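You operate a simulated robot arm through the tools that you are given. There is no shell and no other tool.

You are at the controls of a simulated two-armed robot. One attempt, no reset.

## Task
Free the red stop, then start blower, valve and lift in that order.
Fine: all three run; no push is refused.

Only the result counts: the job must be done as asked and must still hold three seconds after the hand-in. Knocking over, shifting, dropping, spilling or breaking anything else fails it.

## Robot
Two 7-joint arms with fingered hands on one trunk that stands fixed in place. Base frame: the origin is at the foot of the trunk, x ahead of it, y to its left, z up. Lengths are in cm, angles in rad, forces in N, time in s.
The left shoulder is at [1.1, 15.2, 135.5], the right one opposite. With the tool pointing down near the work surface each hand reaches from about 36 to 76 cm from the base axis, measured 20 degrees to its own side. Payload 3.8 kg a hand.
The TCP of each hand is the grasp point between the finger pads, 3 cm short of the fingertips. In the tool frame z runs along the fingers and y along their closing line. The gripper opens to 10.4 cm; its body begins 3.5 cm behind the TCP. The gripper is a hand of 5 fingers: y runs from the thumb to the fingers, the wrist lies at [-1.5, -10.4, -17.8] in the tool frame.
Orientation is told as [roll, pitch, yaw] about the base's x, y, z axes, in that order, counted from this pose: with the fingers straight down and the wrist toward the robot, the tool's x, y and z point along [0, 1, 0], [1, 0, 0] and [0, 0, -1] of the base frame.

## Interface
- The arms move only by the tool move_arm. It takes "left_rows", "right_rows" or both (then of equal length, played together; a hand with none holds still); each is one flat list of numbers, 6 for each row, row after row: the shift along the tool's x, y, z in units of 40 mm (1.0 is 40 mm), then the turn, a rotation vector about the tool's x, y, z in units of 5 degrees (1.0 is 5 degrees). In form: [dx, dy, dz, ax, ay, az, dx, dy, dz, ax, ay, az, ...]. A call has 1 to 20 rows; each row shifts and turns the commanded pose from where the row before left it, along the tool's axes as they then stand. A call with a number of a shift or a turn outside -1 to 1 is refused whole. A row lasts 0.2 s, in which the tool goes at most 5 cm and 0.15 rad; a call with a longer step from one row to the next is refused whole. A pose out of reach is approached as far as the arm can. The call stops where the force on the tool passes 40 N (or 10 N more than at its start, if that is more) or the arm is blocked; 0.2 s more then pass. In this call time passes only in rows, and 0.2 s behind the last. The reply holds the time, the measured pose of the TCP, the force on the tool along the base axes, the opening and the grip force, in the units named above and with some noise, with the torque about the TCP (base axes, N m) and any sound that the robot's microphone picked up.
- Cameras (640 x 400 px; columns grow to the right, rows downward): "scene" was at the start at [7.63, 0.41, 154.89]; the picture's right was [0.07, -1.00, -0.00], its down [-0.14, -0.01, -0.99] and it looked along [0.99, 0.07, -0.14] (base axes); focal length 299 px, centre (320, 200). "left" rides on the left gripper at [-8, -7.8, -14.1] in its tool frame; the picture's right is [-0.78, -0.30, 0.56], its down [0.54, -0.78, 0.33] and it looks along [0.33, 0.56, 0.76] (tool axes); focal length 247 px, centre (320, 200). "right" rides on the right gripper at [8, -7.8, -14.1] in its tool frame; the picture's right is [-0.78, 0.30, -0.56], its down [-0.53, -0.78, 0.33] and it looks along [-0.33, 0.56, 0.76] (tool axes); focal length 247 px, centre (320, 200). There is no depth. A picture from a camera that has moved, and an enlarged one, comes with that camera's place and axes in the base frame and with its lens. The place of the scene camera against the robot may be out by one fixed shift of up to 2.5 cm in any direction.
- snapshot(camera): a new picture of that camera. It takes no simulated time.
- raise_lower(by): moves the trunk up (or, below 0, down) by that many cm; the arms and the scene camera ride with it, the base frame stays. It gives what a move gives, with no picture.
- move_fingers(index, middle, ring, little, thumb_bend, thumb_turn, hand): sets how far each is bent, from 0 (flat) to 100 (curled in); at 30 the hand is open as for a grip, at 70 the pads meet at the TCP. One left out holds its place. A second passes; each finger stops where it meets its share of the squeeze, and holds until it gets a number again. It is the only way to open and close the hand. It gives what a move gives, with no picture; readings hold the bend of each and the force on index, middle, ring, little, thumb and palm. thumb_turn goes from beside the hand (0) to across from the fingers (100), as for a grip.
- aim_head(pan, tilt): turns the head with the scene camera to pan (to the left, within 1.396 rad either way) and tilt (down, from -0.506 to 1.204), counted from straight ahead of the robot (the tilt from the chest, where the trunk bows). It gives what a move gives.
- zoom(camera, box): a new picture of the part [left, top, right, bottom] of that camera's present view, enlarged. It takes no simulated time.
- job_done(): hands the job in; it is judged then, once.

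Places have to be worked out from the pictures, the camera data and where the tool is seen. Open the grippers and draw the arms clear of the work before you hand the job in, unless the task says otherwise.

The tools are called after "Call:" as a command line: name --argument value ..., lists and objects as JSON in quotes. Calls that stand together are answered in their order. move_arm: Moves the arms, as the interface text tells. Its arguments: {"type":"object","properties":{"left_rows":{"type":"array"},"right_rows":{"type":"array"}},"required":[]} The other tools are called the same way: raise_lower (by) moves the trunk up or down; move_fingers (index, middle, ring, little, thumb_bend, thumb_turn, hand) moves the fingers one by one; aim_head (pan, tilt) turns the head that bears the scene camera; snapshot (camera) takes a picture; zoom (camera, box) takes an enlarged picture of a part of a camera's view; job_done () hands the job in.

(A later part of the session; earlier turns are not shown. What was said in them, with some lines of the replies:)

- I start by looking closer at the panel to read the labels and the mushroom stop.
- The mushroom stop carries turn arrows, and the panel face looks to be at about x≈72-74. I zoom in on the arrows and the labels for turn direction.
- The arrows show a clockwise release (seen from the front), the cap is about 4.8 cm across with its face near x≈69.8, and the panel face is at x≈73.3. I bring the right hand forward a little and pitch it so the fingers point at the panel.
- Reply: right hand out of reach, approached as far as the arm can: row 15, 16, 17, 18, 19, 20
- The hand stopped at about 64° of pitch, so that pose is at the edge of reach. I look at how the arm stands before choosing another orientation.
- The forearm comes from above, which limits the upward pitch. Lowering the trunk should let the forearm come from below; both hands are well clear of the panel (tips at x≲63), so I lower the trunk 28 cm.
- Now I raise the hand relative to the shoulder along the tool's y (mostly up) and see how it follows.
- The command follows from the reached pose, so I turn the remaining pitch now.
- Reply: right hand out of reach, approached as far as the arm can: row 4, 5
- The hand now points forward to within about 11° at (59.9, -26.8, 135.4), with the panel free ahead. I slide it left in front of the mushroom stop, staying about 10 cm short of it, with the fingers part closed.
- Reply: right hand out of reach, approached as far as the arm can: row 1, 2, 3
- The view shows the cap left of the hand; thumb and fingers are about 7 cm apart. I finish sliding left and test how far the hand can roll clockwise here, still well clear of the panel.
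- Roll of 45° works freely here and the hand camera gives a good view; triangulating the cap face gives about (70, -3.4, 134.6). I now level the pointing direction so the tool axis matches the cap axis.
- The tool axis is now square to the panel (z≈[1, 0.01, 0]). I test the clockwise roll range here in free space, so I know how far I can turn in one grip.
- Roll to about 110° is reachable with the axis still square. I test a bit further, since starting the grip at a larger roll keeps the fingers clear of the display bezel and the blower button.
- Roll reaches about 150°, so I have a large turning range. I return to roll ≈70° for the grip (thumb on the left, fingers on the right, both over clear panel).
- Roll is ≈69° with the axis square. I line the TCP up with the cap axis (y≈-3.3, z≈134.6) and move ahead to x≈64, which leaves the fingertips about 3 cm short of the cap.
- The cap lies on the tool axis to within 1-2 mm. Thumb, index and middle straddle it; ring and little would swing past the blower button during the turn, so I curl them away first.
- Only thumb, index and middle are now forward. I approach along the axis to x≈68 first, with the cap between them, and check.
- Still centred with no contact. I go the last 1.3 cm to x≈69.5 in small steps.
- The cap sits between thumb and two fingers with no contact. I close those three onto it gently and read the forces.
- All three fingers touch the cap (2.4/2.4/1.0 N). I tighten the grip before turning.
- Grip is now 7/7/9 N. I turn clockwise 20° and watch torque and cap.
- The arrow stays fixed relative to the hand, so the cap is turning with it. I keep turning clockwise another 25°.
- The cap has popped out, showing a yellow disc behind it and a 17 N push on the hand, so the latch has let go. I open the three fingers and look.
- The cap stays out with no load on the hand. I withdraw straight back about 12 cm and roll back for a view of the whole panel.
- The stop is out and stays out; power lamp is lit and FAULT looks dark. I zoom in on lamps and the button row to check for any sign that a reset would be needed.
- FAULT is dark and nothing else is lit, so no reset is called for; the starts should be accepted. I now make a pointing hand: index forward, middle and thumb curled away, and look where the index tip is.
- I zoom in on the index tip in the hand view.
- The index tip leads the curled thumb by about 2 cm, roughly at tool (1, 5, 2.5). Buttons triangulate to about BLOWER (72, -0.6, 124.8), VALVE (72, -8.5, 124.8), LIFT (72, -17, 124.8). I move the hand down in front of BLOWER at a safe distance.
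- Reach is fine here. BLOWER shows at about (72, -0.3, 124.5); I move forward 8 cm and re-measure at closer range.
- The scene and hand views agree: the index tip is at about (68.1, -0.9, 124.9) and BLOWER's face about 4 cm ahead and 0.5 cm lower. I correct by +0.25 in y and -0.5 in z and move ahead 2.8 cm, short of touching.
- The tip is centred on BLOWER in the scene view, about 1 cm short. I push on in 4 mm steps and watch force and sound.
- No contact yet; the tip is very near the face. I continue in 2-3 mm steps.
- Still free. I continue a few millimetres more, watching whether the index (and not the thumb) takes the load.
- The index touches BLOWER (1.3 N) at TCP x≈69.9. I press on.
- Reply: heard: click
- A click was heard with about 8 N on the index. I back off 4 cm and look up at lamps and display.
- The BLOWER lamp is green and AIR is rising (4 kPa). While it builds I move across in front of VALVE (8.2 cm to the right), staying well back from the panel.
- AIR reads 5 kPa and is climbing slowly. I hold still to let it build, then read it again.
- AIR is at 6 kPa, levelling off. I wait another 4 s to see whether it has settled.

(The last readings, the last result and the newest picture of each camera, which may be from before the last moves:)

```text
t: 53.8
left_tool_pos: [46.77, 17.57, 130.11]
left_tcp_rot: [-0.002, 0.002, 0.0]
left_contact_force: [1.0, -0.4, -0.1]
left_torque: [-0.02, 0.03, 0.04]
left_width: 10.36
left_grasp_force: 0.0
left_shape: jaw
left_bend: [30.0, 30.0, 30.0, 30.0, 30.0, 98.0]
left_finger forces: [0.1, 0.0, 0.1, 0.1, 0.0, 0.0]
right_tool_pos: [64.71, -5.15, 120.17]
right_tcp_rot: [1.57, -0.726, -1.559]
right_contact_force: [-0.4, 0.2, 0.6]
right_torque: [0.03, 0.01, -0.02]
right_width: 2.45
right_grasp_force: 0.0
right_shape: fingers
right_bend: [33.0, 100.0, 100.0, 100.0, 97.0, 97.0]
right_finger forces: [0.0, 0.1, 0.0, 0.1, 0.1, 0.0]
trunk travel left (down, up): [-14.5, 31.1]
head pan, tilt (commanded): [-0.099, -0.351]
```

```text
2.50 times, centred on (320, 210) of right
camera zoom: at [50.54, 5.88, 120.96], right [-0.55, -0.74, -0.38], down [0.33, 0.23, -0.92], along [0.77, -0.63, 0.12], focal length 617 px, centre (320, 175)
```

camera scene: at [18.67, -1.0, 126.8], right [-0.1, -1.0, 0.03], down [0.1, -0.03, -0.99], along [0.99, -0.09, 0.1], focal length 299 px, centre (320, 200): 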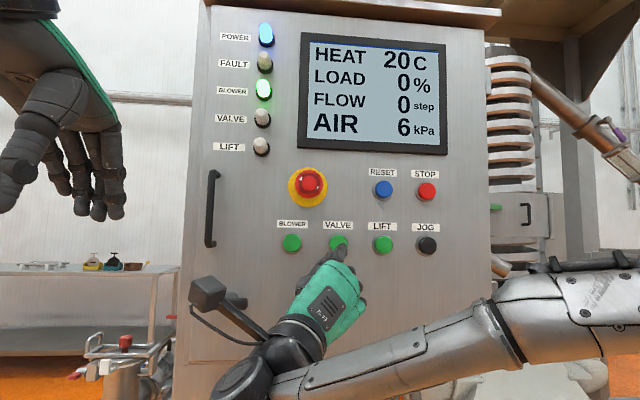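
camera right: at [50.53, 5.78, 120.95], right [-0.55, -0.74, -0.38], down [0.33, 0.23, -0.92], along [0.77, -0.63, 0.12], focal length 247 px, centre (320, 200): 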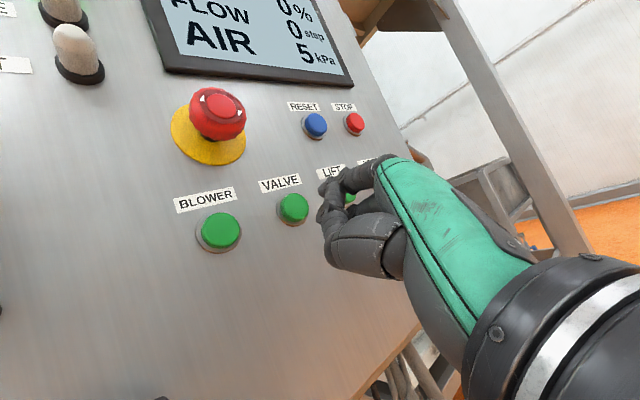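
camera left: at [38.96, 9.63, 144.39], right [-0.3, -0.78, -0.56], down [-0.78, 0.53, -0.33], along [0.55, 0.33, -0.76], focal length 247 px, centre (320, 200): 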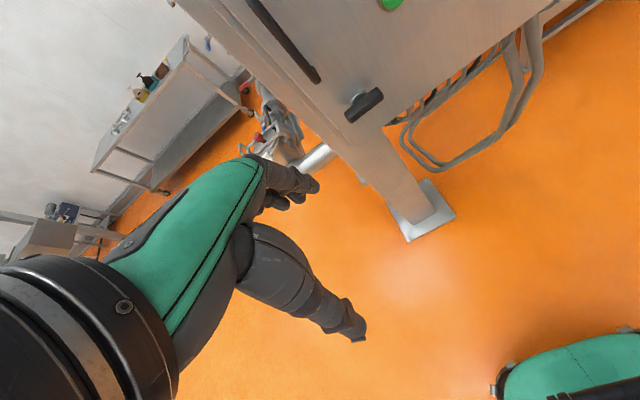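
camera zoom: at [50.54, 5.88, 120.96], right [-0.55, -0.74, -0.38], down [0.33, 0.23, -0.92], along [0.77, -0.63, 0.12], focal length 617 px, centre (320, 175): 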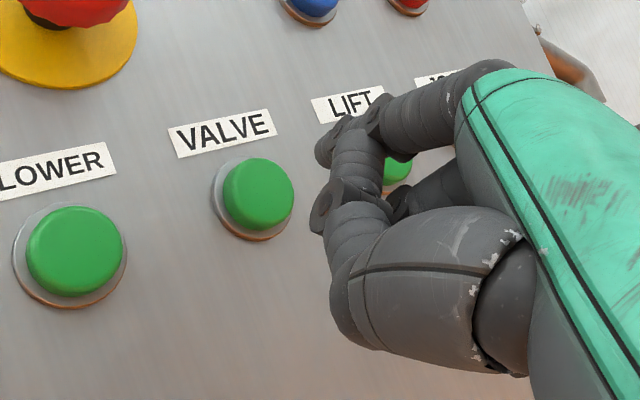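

AIR has settled at 6 kPa with no fault, and VALVE is lined up the same way BLOWER was (within 2 mm). I approach to about 1 cm short.

Call:
move_arm --right_rows '[0, 0, 0.35, 0, 0, 0, 0, 0, 0.35, 0, 0, 0, 0, 0, 0.3, 0, 0, 0]'

Call:
snapshot --camera "scene"

Call:
zoom --camera "scene" --box '[270, 210, 390, 285]'

Call:
zoom --camera "right" --box '[240, 130, 400, 290]'

```text
t: 54.6
left_tool_pos: [46.94, 17.57, 130.25]
left_tcp_rot: [-0.001, 0.002, 0.001]
left_contact_force: [0.2, -0.4, -0.5]
left_torque: [0.0, 0.03, 0.03]
left_width: 10.37
left_grasp_force: 0.0
left_shape: jaw
left_bend: [30.0, 30.0, 30.0, 30.0, 30.0, 98.0]
left_finger forces: [0.1, 0.0, 0.1, 0.0, 0.0, 0.1]
right_tool_pos: [68.75, -5.13, 120.17]
right_tcp_rot: [1.569, -0.727, -1.559]
right_contact_force: [-1.4, -0.3, 0.5]
right_torque: [0.0, 0.01, -0.01]
right_width: 2.47
right_grasp_force: 0.1
right_shape: fingers
right_bend: [33.0, 100.0, 100.0, 100.0, 97.0, 97.0]
right_finger forces: [0.0, 0.0, 0.0, 0.0, 0.0, 0.0]
trunk travel left (down, up): [-14.5, 31.1]
head pan, tilt (commanded): [-0.099, -0.351]
```

```text
taken
camera scene: at [18.7, -0.99, 126.79], right [-0.1, -1.0, 0.03], down [0.1, -0.03, -0.99], along [0.99, -0.09, 0.1], focal length 299 px, centre (320, 200)
```

scene: 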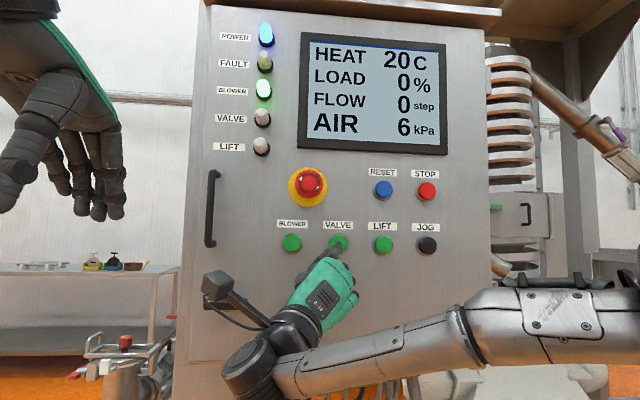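

```text
5.33 times, centred on (330, 248) of scene
camera zoom: at [18.7, -0.99, 126.79], right [-0.1, -1.0, 0.03], down [0.1, -0.03, -0.99], along [0.99, -0.09, 0.1], focal length 1593 px, centre (267, -53)
```

zoom: 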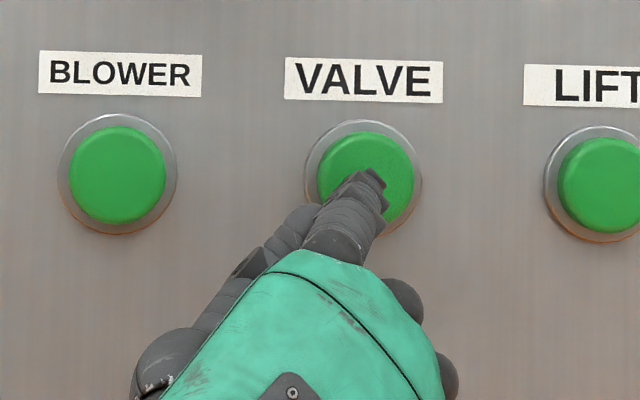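

```text
2.50 times, centred on (320, 210) of right
camera zoom: at [54.61, 5.91, 120.93], right [-0.55, -0.74, -0.38], down [0.33, 0.23, -0.92], along [0.77, -0.63, 0.12], focal length 617 px, centre (320, 175)
```

zoom: 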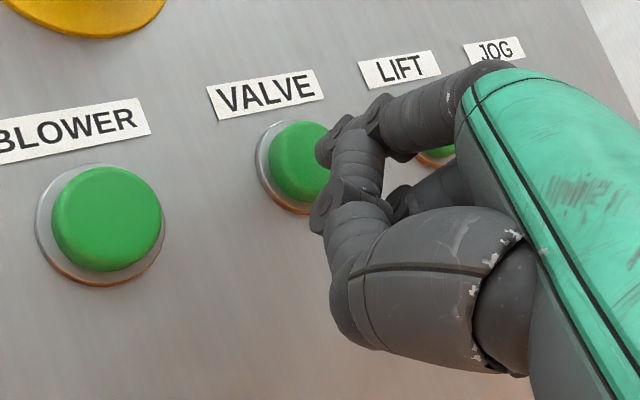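

Alignment is good. I press VALVE through with small final steps.

Call:
move_arm --right_rows '[0, 0, 0.1, 0, 0, 0, 0, 0, 0.1, 0, 0, 0, 0, 0, 0.08, 0, 0, 0, 0, 0, 0.06, 0, 0, 0, 0, 0, 0.06, 0, 0, 0, 0, 0, 0.06, 0, 0, 0]'

Call:
snapshot --camera "scene"

```text
t: 56.0
left_tool_pos: [46.55, 17.54, 130.33]
left_tcp_rot: [-0.002, 0.0, 0.001]
left_contact_force: [1.0, 0.4, 0.1]
left_torque: [-0.01, 0.0, 0.02]
left_width: 10.35
left_grasp_force: 0.0
left_shape: jaw
left_bend: [30.0, 30.0, 30.0, 30.0, 30.0, 98.0]
left_finger forces: [0.0, 0.0, 0.0, 0.1, 0.1, 0.0]
right_tool_pos: [70.49, -4.87, 120.13]
right_tcp_rot: [1.572, -0.727, -1.562]
right_contact_force: [-5.0, 1.1, -0.5]
right_torque: [0.07, -0.19, -0.22]
right_width: 2.49
right_grasp_force: 3.3
right_shape: fingers
right_bend: [33.0, 100.0, 100.0, 100.0, 97.0, 97.0]
right_finger forces: [6.0, 0.1, 0.1, 0.0, 0.1, 0.0]
trunk travel left (down, up): [-14.5, 31.1]
head pan, tilt (commanded): [-0.099, -0.351]
heard: click
```

```text
taken
camera scene: at [18.52, -0.99, 126.83], right [-0.1, -0.99, 0.02], down [0.1, -0.03, -0.99], along [0.99, -0.09, 0.1], focal length 299 px, centre (320, 200)
```

scene: 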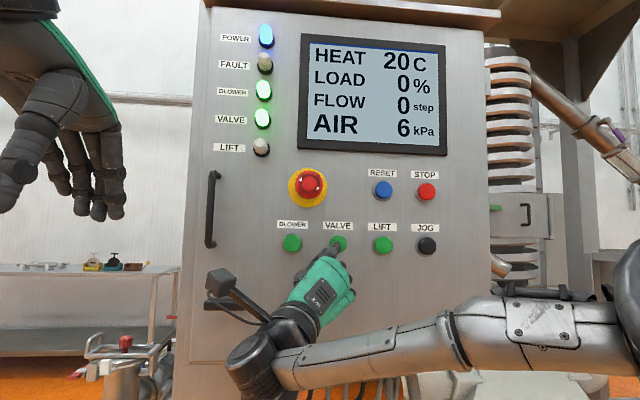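

Click heard and the VALVE lamp is lit. I back off 6 cm and move across to LIFT, then wait for the readings to settle.

Call:
move_arm --right_rows '[0, 0, -0.5, 0, 0, 0, 0, 0, -0.5, 0, 0, 0, 0, 0, -0.5, 0, 0, 0, -0.34, 0.384, 0, 0, 0, 0, -0.34, 0.384, 0, 0, 0, 0, -0.34, 0.383, 0, 0, 0, 0, -0.341, 0.383, 0, 0, 0, 0]'

Call:
snapshot --camera "scene"

Call:
zoom --camera "right" --box '[240, 130, 400, 290]'

```text
t: 57.6
left_tool_pos: [46.89, 17.52, 130.26]
left_tcp_rot: [0.002, 0.002, 0.0]
left_contact_force: [0.2, 0.3, 0.0]
left_torque: [0.02, 0.01, 0.0]
left_width: 10.37
left_grasp_force: 0.1
left_shape: jaw
left_bend: [30.0, 30.0, 30.0, 30.0, 30.0, 98.0]
left_finger forces: [0.0, 0.0, 0.0, 0.0, 0.1, 0.1]
right_tool_pos: [64.66, -13.48, 120.02]
right_tcp_rot: [1.57, -0.724, -1.557]
right_contact_force: [-0.1, -0.6, -0.2]
right_torque: [0.01, -0.01, 0.0]
right_width: 2.49
right_grasp_force: 0.0
right_shape: fingers
right_bend: [33.0, 100.0, 100.0, 100.0, 97.0, 97.0]
right_finger forces: [0.0, 0.0, 0.0, 0.0, 0.0, 0.0]
trunk travel left (down, up): [-14.5, 31.1]
head pan, tilt (commanded): [-0.099, -0.351]
```

```text
taken
camera scene: at [18.66, -1.09, 126.8], right [-0.1, -1.0, 0.02], down [0.1, -0.03, -0.99], along [0.99, -0.09, 0.1], focal length 299 px, centre (320, 200)
```

scene: 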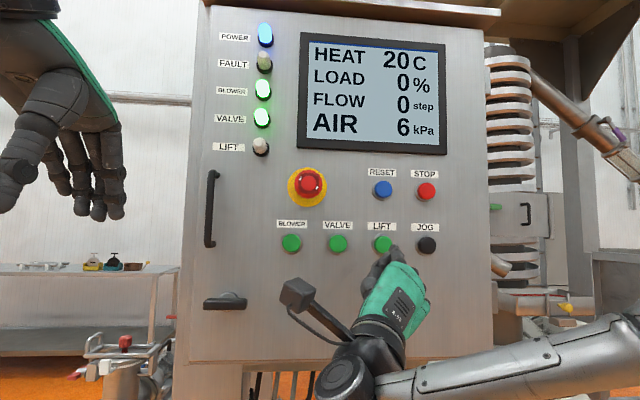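

```text
2.50 times, centred on (320, 210) of right
camera zoom: at [50.42, -2.49, 120.91], right [-0.55, -0.74, -0.38], down [0.33, 0.23, -0.92], along [0.77, -0.63, 0.12], focal length 617 px, centre (320, 175)
```

zoom: 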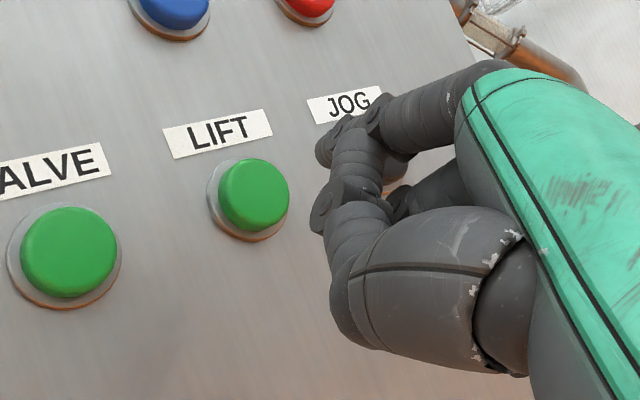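

LIFT is lined up equally well, and BLOWER and VALVE lamps are both green. I wait 4 s for any reading (AIR, FLOW) that still changes before pressing LIFT.

Call:
move_arm --right_rows '[0, 0, 0, 0, 0, 0, 0, 0, 0, 0, 0, 0, 0, 0, 0, 0, 0, 0, 0, 0, 0, 0, 0, 0, 0, 0, 0, 0, 0, 0, 0, 0, 0, 0, 0, 0, 0, 0, 0, 0, 0, 0, 0, 0, 0, 0, 0, 0, 0, 0, 0, 0, 0, 0, 0, 0, 0, 0, 0, 0, 0, 0, 0, 0, 0, 0, 0, 0, 0, 0, 0, 0, 0, 0, 0, 0, 0, 0, 0, 0, 0, 0, 0, 0, 0, 0, 0, 0, 0, 0, 0, 0, 0, 0, 0, 0, 0, 0, 0, 0, 0, 0, 0, 0, 0, 0, 0, 0, 0, 0, 0, 0, 0, 0, 0, 0, 0, 0, 0, 0]'

Call:
snapshot --camera "scene"

Call:
zoom --camera "scene" --box '[210, 10, 450, 160]'

```text
t: 61.8
left_tool_pos: [46.8, 17.58, 130.3]
left_tcp_rot: [-0.002, 0.002, 0.0]
left_contact_force: [0.2, 0.0, -0.3]
left_torque: [-0.02, -0.02, 0.05]
left_width: 10.36
left_grasp_force: 0.1
left_shape: jaw
left_bend: [30.0, 30.0, 30.0, 30.0, 30.0, 98.0]
left_finger forces: [0.0, 0.1, 0.0, 0.1, 0.0, 0.0]
right_tool_pos: [64.55, -13.4, 120.1]
right_tcp_rot: [1.571, -0.727, -1.558]
right_contact_force: [-0.6, 0.1, -0.8]
right_torque: [0.0, 0.0, 0.01]
right_width: 2.48
right_grasp_force: 0.2
right_shape: fingers
right_bend: [33.0, 100.0, 100.0, 100.0, 97.0, 97.0]
right_finger forces: [0.0, 0.0, 0.0, 0.0, 0.0, 0.0]
trunk travel left (down, up): [-14.5, 31.1]
head pan, tilt (commanded): [-0.099, -0.351]
```

```text
taken
camera scene: at [18.67, -1.0, 126.8], right [-0.1, -1.0, 0.02], down [0.1, -0.03, -0.99], along [0.99, -0.09, 0.1], focal length 299 px, centre (320, 200)
```

scene: 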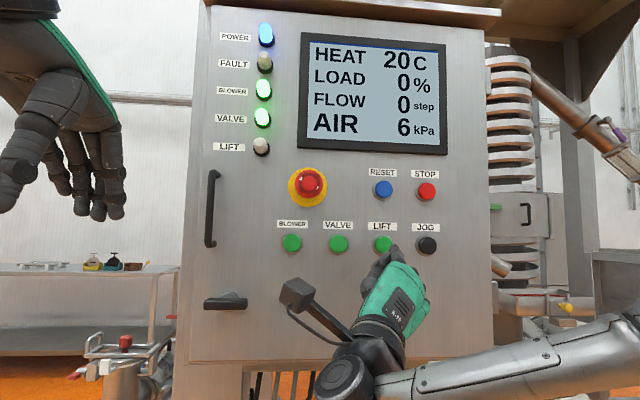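

```text
2.67 times, centred on (330, 85) of scene
camera zoom: at [18.67, -1.0, 126.8], right [-0.1, -1.0, 0.02], down [0.1, -0.03, -0.99], along [0.99, -0.09, 0.1], focal length 797 px, centre (293, 507)
```

zoom: 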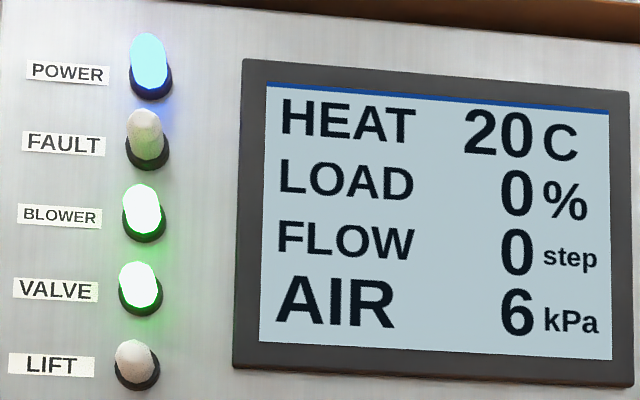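

Readings are steady (AIR 6, no fault). I approach LIFT to about 1 cm short and verify alignment.

Call:
move_arm --right_rows '[0, 0, 0.35, 0, 0, 0, 0, 0, 0.35, 0, 0, 0, 0, 0, 0.3, 0, 0, 0]'

Call:
zoom --camera "scene" --box '[320, 210, 440, 285]'

Call:
zoom --camera "right" --box '[240, 130, 400, 290]'

```text
t: 62.6
left_tool_pos: [46.96, 17.6, 130.09]
left_tcp_rot: [-0.001, 0.001, 0.001]
left_contact_force: [-0.5, 0.5, -0.6]
left_torque: [0.05, 0.02, 0.01]
left_width: 10.38
left_grasp_force: 0.1
left_shape: jaw
left_bend: [30.0, 30.0, 30.0, 30.0, 30.0, 98.0]
left_finger forces: [0.0, 0.0, 0.0, 0.1, 0.1, 0.0]
right_tool_pos: [68.59, -13.25, 120.13]
right_tcp_rot: [1.57, -0.728, -1.559]
right_contact_force: [0.2, 0.5, -1.1]
right_torque: [-0.02, 0.0, 0.01]
right_width: 2.49
right_grasp_force: 0.0
right_shape: fingers
right_bend: [33.0, 100.0, 100.0, 100.0, 97.0, 97.0]
right_finger forces: [0.1, 0.1, 0.0, 0.0, 0.0, 0.0]
trunk travel left (down, up): [-14.5, 31.1]
head pan, tilt (commanded): [-0.099, -0.351]
```

```text
5.33 times, centred on (380, 248) of scene
camera zoom: at [18.7, -0.99, 126.79], right [-0.1, -0.99, 0.03], down [0.1, -0.03, -0.99], along [0.99, -0.09, 0.1], focal length 1593 px, centre (0, -53)
```

zoom: 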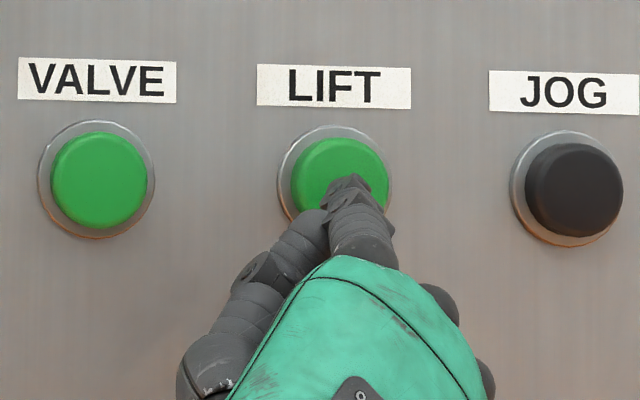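

```text
2.50 times, centred on (320, 210) of right
camera zoom: at [54.49, -2.28, 120.93], right [-0.55, -0.74, -0.38], down [0.33, 0.23, -0.92], along [0.77, -0.63, 0.12], focal length 617 px, centre (320, 175)
```

zoom: 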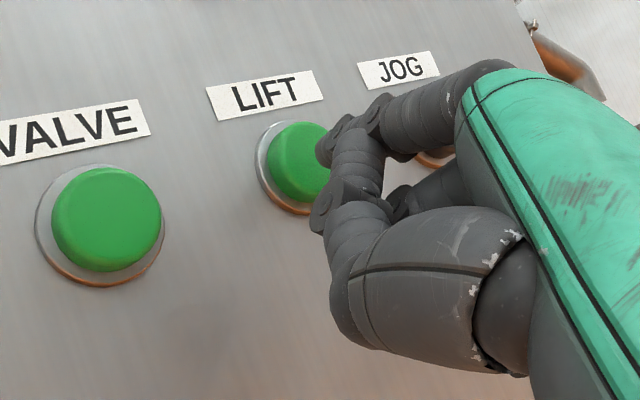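

The tip is on LIFT's face, well clear of JOG and VALVE. I press it through with the same small steps.

Call:
move_arm --right_rows '[0, 0, 0.1, 0, 0, 0, 0, 0, 0.1, 0, 0, 0, 0, 0, 0.09, 0, 0, 0, 0, 0, 0.07, 0, 0, 0, 0, 0, 0.07, 0, 0, 0, 0, 0, 0.06, 0, 0, 0]'

Call:
snapshot --camera "scene"

```text
t: 64.0
left_tool_pos: [46.58, 17.62, 130.32]
left_tcp_rot: [-0.002, 0.0, -0.001]
left_contact_force: [-0.3, 0.6, 0.0]
left_torque: [0.01, 0.0, 0.01]
left_width: 10.36
left_grasp_force: 0.1
left_shape: jaw
left_bend: [30.0, 30.0, 30.0, 30.0, 30.0, 98.0]
left_finger forces: [0.0, 0.0, 0.0, 0.0, 0.0, 0.0]
right_tool_pos: [70.45, -13.13, 120.24]
right_tcp_rot: [1.572, -0.727, -1.562]
right_contact_force: [-6.4, 0.0, -1.5]
right_torque: [0.04, -0.25, -0.25]
right_width: 2.47
right_grasp_force: 3.5
right_shape: fingers
right_bend: [33.0, 100.0, 100.0, 100.0, 97.0, 97.0]
right_finger forces: [6.8, 0.1, 0.0, 0.0, 0.1, 0.0]
trunk travel left (down, up): [-14.5, 31.1]
head pan, tilt (commanded): [-0.099, -0.351]
heard: click
```

```text
taken
camera scene: at [18.48, -0.99, 126.83], right [-0.1, -0.99, 0.02], down [0.1, -0.03, -0.99], along [0.99, -0.09, 0.1], focal length 299 px, centre (320, 200)
```

scene: 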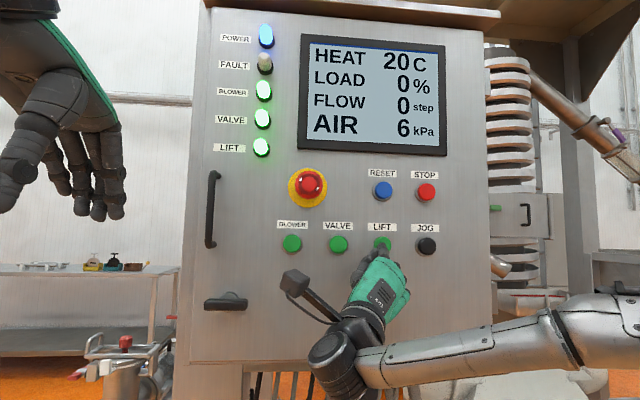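

All three lamps are green and FAULT is dark. I withdraw straight back about 14 cm, clear of the panel.

Call:
move_arm --right_rows '[0, 0, -0.5, 0, 0, 0, 0, 0, -0.6, 0, 0, 0, 0, 0, -0.8, 0, 0, 0, 0, 0, -0.8, 0, 0, 0, 0, 0, -0.8, 0, 0, 0]'

Call:
snapshot --camera "scene"

```text
t: 65.2
left_tool_pos: [46.71, 17.57, 130.36]
left_tcp_rot: [-0.001, -0.001, 0.001]
left_contact_force: [-0.8, 0.3, 0.3]
left_torque: [0.01, 0.02, -0.02]
left_width: 10.36
left_grasp_force: 0.0
left_shape: jaw
left_bend: [30.0, 30.0, 30.0, 30.0, 30.0, 98.0]
left_finger forces: [0.0, 0.0, 0.0, 0.1, 0.0, 0.0]
right_tool_pos: [56.45, -13.49, 120.09]
right_tcp_rot: [1.571, -0.726, -1.56]
right_contact_force: [-0.2, 0.8, -0.1]
right_torque: [0.0, -0.01, 0.0]
right_width: 2.51
right_grasp_force: 0.0
right_shape: fingers
right_bend: [33.0, 100.0, 100.0, 100.0, 97.0, 97.0]
right_finger forces: [0.0, 0.0, 0.0, 0.1, 0.1, 0.1]
trunk travel left (down, up): [-14.5, 31.1]
head pan, tilt (commanded): [-0.099, -0.351]
```

```text
taken
camera scene: at [18.59, -1.03, 126.82], right [-0.1, -1.0, 0.02], down [0.1, -0.03, -0.99], along [0.99, -0.09, 0.1], focal length 299 px, centre (320, 200)
```

scene: 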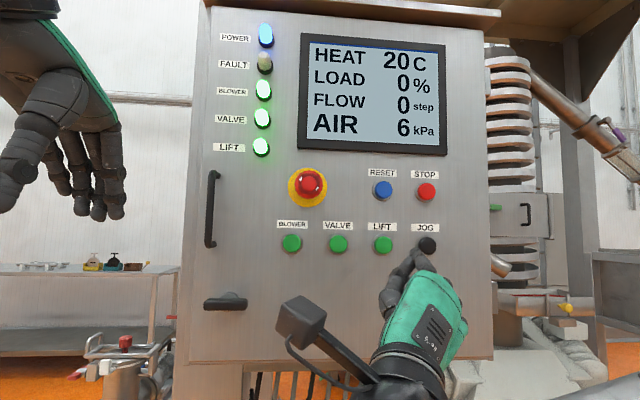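

The hand is 12+ cm clear of the buttons. I open the hand, wait a few seconds and check that everything still runs.

Call:
move_fingers --hand "right" --thumb_bend 30 --index 30 --middle 30 --ring 30 --little 30

Call:
move_arm --right_rows '[0, 0, -0.7, 0, 0, 0, 0, 0, -0.5, 0, 0, 0, 0, 0, 0, 0, 0, 0, 0, 0, 0, 0, 0, 0, 0, 0, 0, 0, 0, 0, 0, 0, 0, 0, 0, 0, 0, 0, 0, 0, 0, 0, 0, 0, 0, 0, 0, 0, 0, 0, 0, 0, 0, 0, 0, 0, 0, 0, 0, 0, 0, 0, 0, 0, 0, 0, 0, 0, 0, 0, 0, 0, 0, 0, 0, 0, 0, 0, 0, 0, 0, 0, 0, 0, 0, 0, 0, 0, 0, 0]'

Call:
snapshot --camera "scene"

Call:
zoom --camera "scene" --box '[210, 10, 450, 160]'

```text
t: 66.2
left_tool_pos: [46.89, 17.48, 130.07]
left_tcp_rot: [0.0, 0.001, 0.003]
left_contact_force: [0.0, -0.4, -0.5]
left_torque: [-0.02, 0.04, -0.01]
left_width: 10.36
left_grasp_force: 0.1
left_shape: jaw
left_bend: [30.0, 30.0, 30.0, 30.0, 30.0, 98.0]
left_finger forces: [0.0, 0.0, 0.1, 0.0, 0.0, 0.0]
right_tool_pos: [56.62, -13.4, 120.04]
right_tcp_rot: [1.57, -0.724, -1.559]
right_contact_force: [-0.1, -0.6, -0.2]
right_torque: [-0.03, -0.01, 0.03]
right_width: 10.27
right_grasp_force: 0.1
right_shape: fingers
right_bend: [30.0, 30.0, 30.0, 30.0, 30.0, 97.0]
right_finger forces: [0.0, 0.1, 0.0, 0.0, 0.1, 0.0]
trunk travel left (down, up): [-14.5, 31.1]
head pan, tilt (commanded): [-0.099, -0.351]
```

```text
t: 69.4
left_tool_pos: [46.79, 17.72, 130.33]
left_tcp_rot: [-0.002, 0.001, 0.001]
left_contact_force: [0.2, -0.7, 0.2]
left_torque: [0.02, 0.03, 0.01]
left_width: 10.37
left_grasp_force: 0.0
left_shape: jaw
left_bend: [30.0, 30.0, 30.0, 30.0, 30.0, 98.0]
left_finger forces: [0.1, 0.1, 0.0, 0.0, 0.0, 0.1]
right_tool_pos: [51.87, -13.51, 120.28]
right_tcp_rot: [1.572, -0.726, -1.558]
right_contact_force: [-0.8, 0.5, -0.1]
right_torque: [0.0, 0.01, -0.01]
right_width: 10.31
right_grasp_force: 0.0
right_shape: fingers
right_bend: [30.0, 30.0, 30.0, 30.0, 30.0, 97.0]
right_finger forces: [0.0, 0.0, 0.0, 0.0, 0.0, 0.1]
trunk travel left (down, up): [-14.5, 31.1]
head pan, tilt (commanded): [-0.099, -0.351]
```

```text
taken
camera scene: at [18.67, -1.0, 126.8], right [-0.1, -1.0, 0.02], down [0.1, -0.03, -0.99], along [0.99, -0.09, 0.1], focal length 299 px, centre (320, 200)
```

scene: 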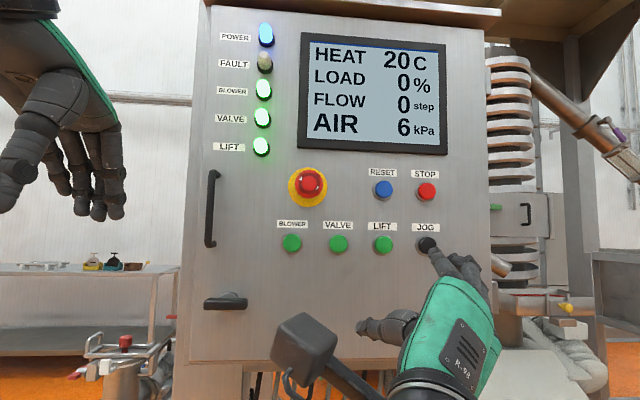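

```text
2.67 times, centred on (330, 85) of scene
camera zoom: at [18.67, -1.0, 126.8], right [-0.1, -1.0, 0.02], down [0.1, -0.03, -0.99], along [0.99, -0.09, 0.1], focal length 797 px, centre (293, 507)
```

zoom: 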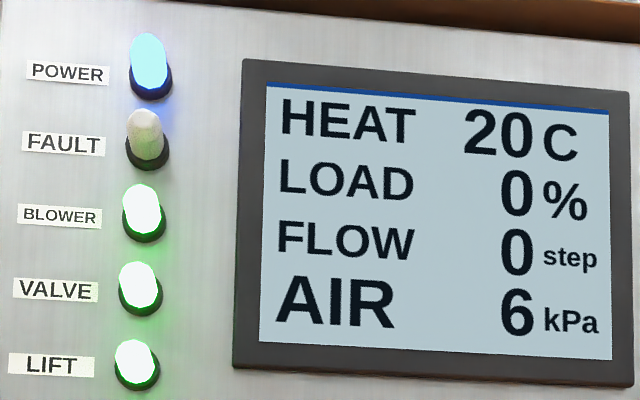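

Five seconds after the LIFT push, the blower, valve and lift lamps are all still green. FAULT is dark, the red stop is out, and both hands are open and clear of the panel, so I hand the job in.

Call:
job_done

```text
The job is handed in.
```

The red stop is free, and the blower, valve and lift are all running, started in that order. Each start button gave a click and its lamp turned green on the first push, and the FAULT lamp stayed dark, so no push looks to have been refused.

- **Red stop:** I turned it clockwise about 45° until it popped out, and it has stayed out.
- **Blower to valve:** I let the air reading settle at 6 kPa before pressing valve.
- **Valve to lift:** I waited about 6 s with the readings steady before pressing lift.
- **Reset:** I did not press RESET, because no fault was showing after the stop came free.

About five seconds after the lift push all three lamps were still green. Both hands were open and clear of the panel when I handed the job in.
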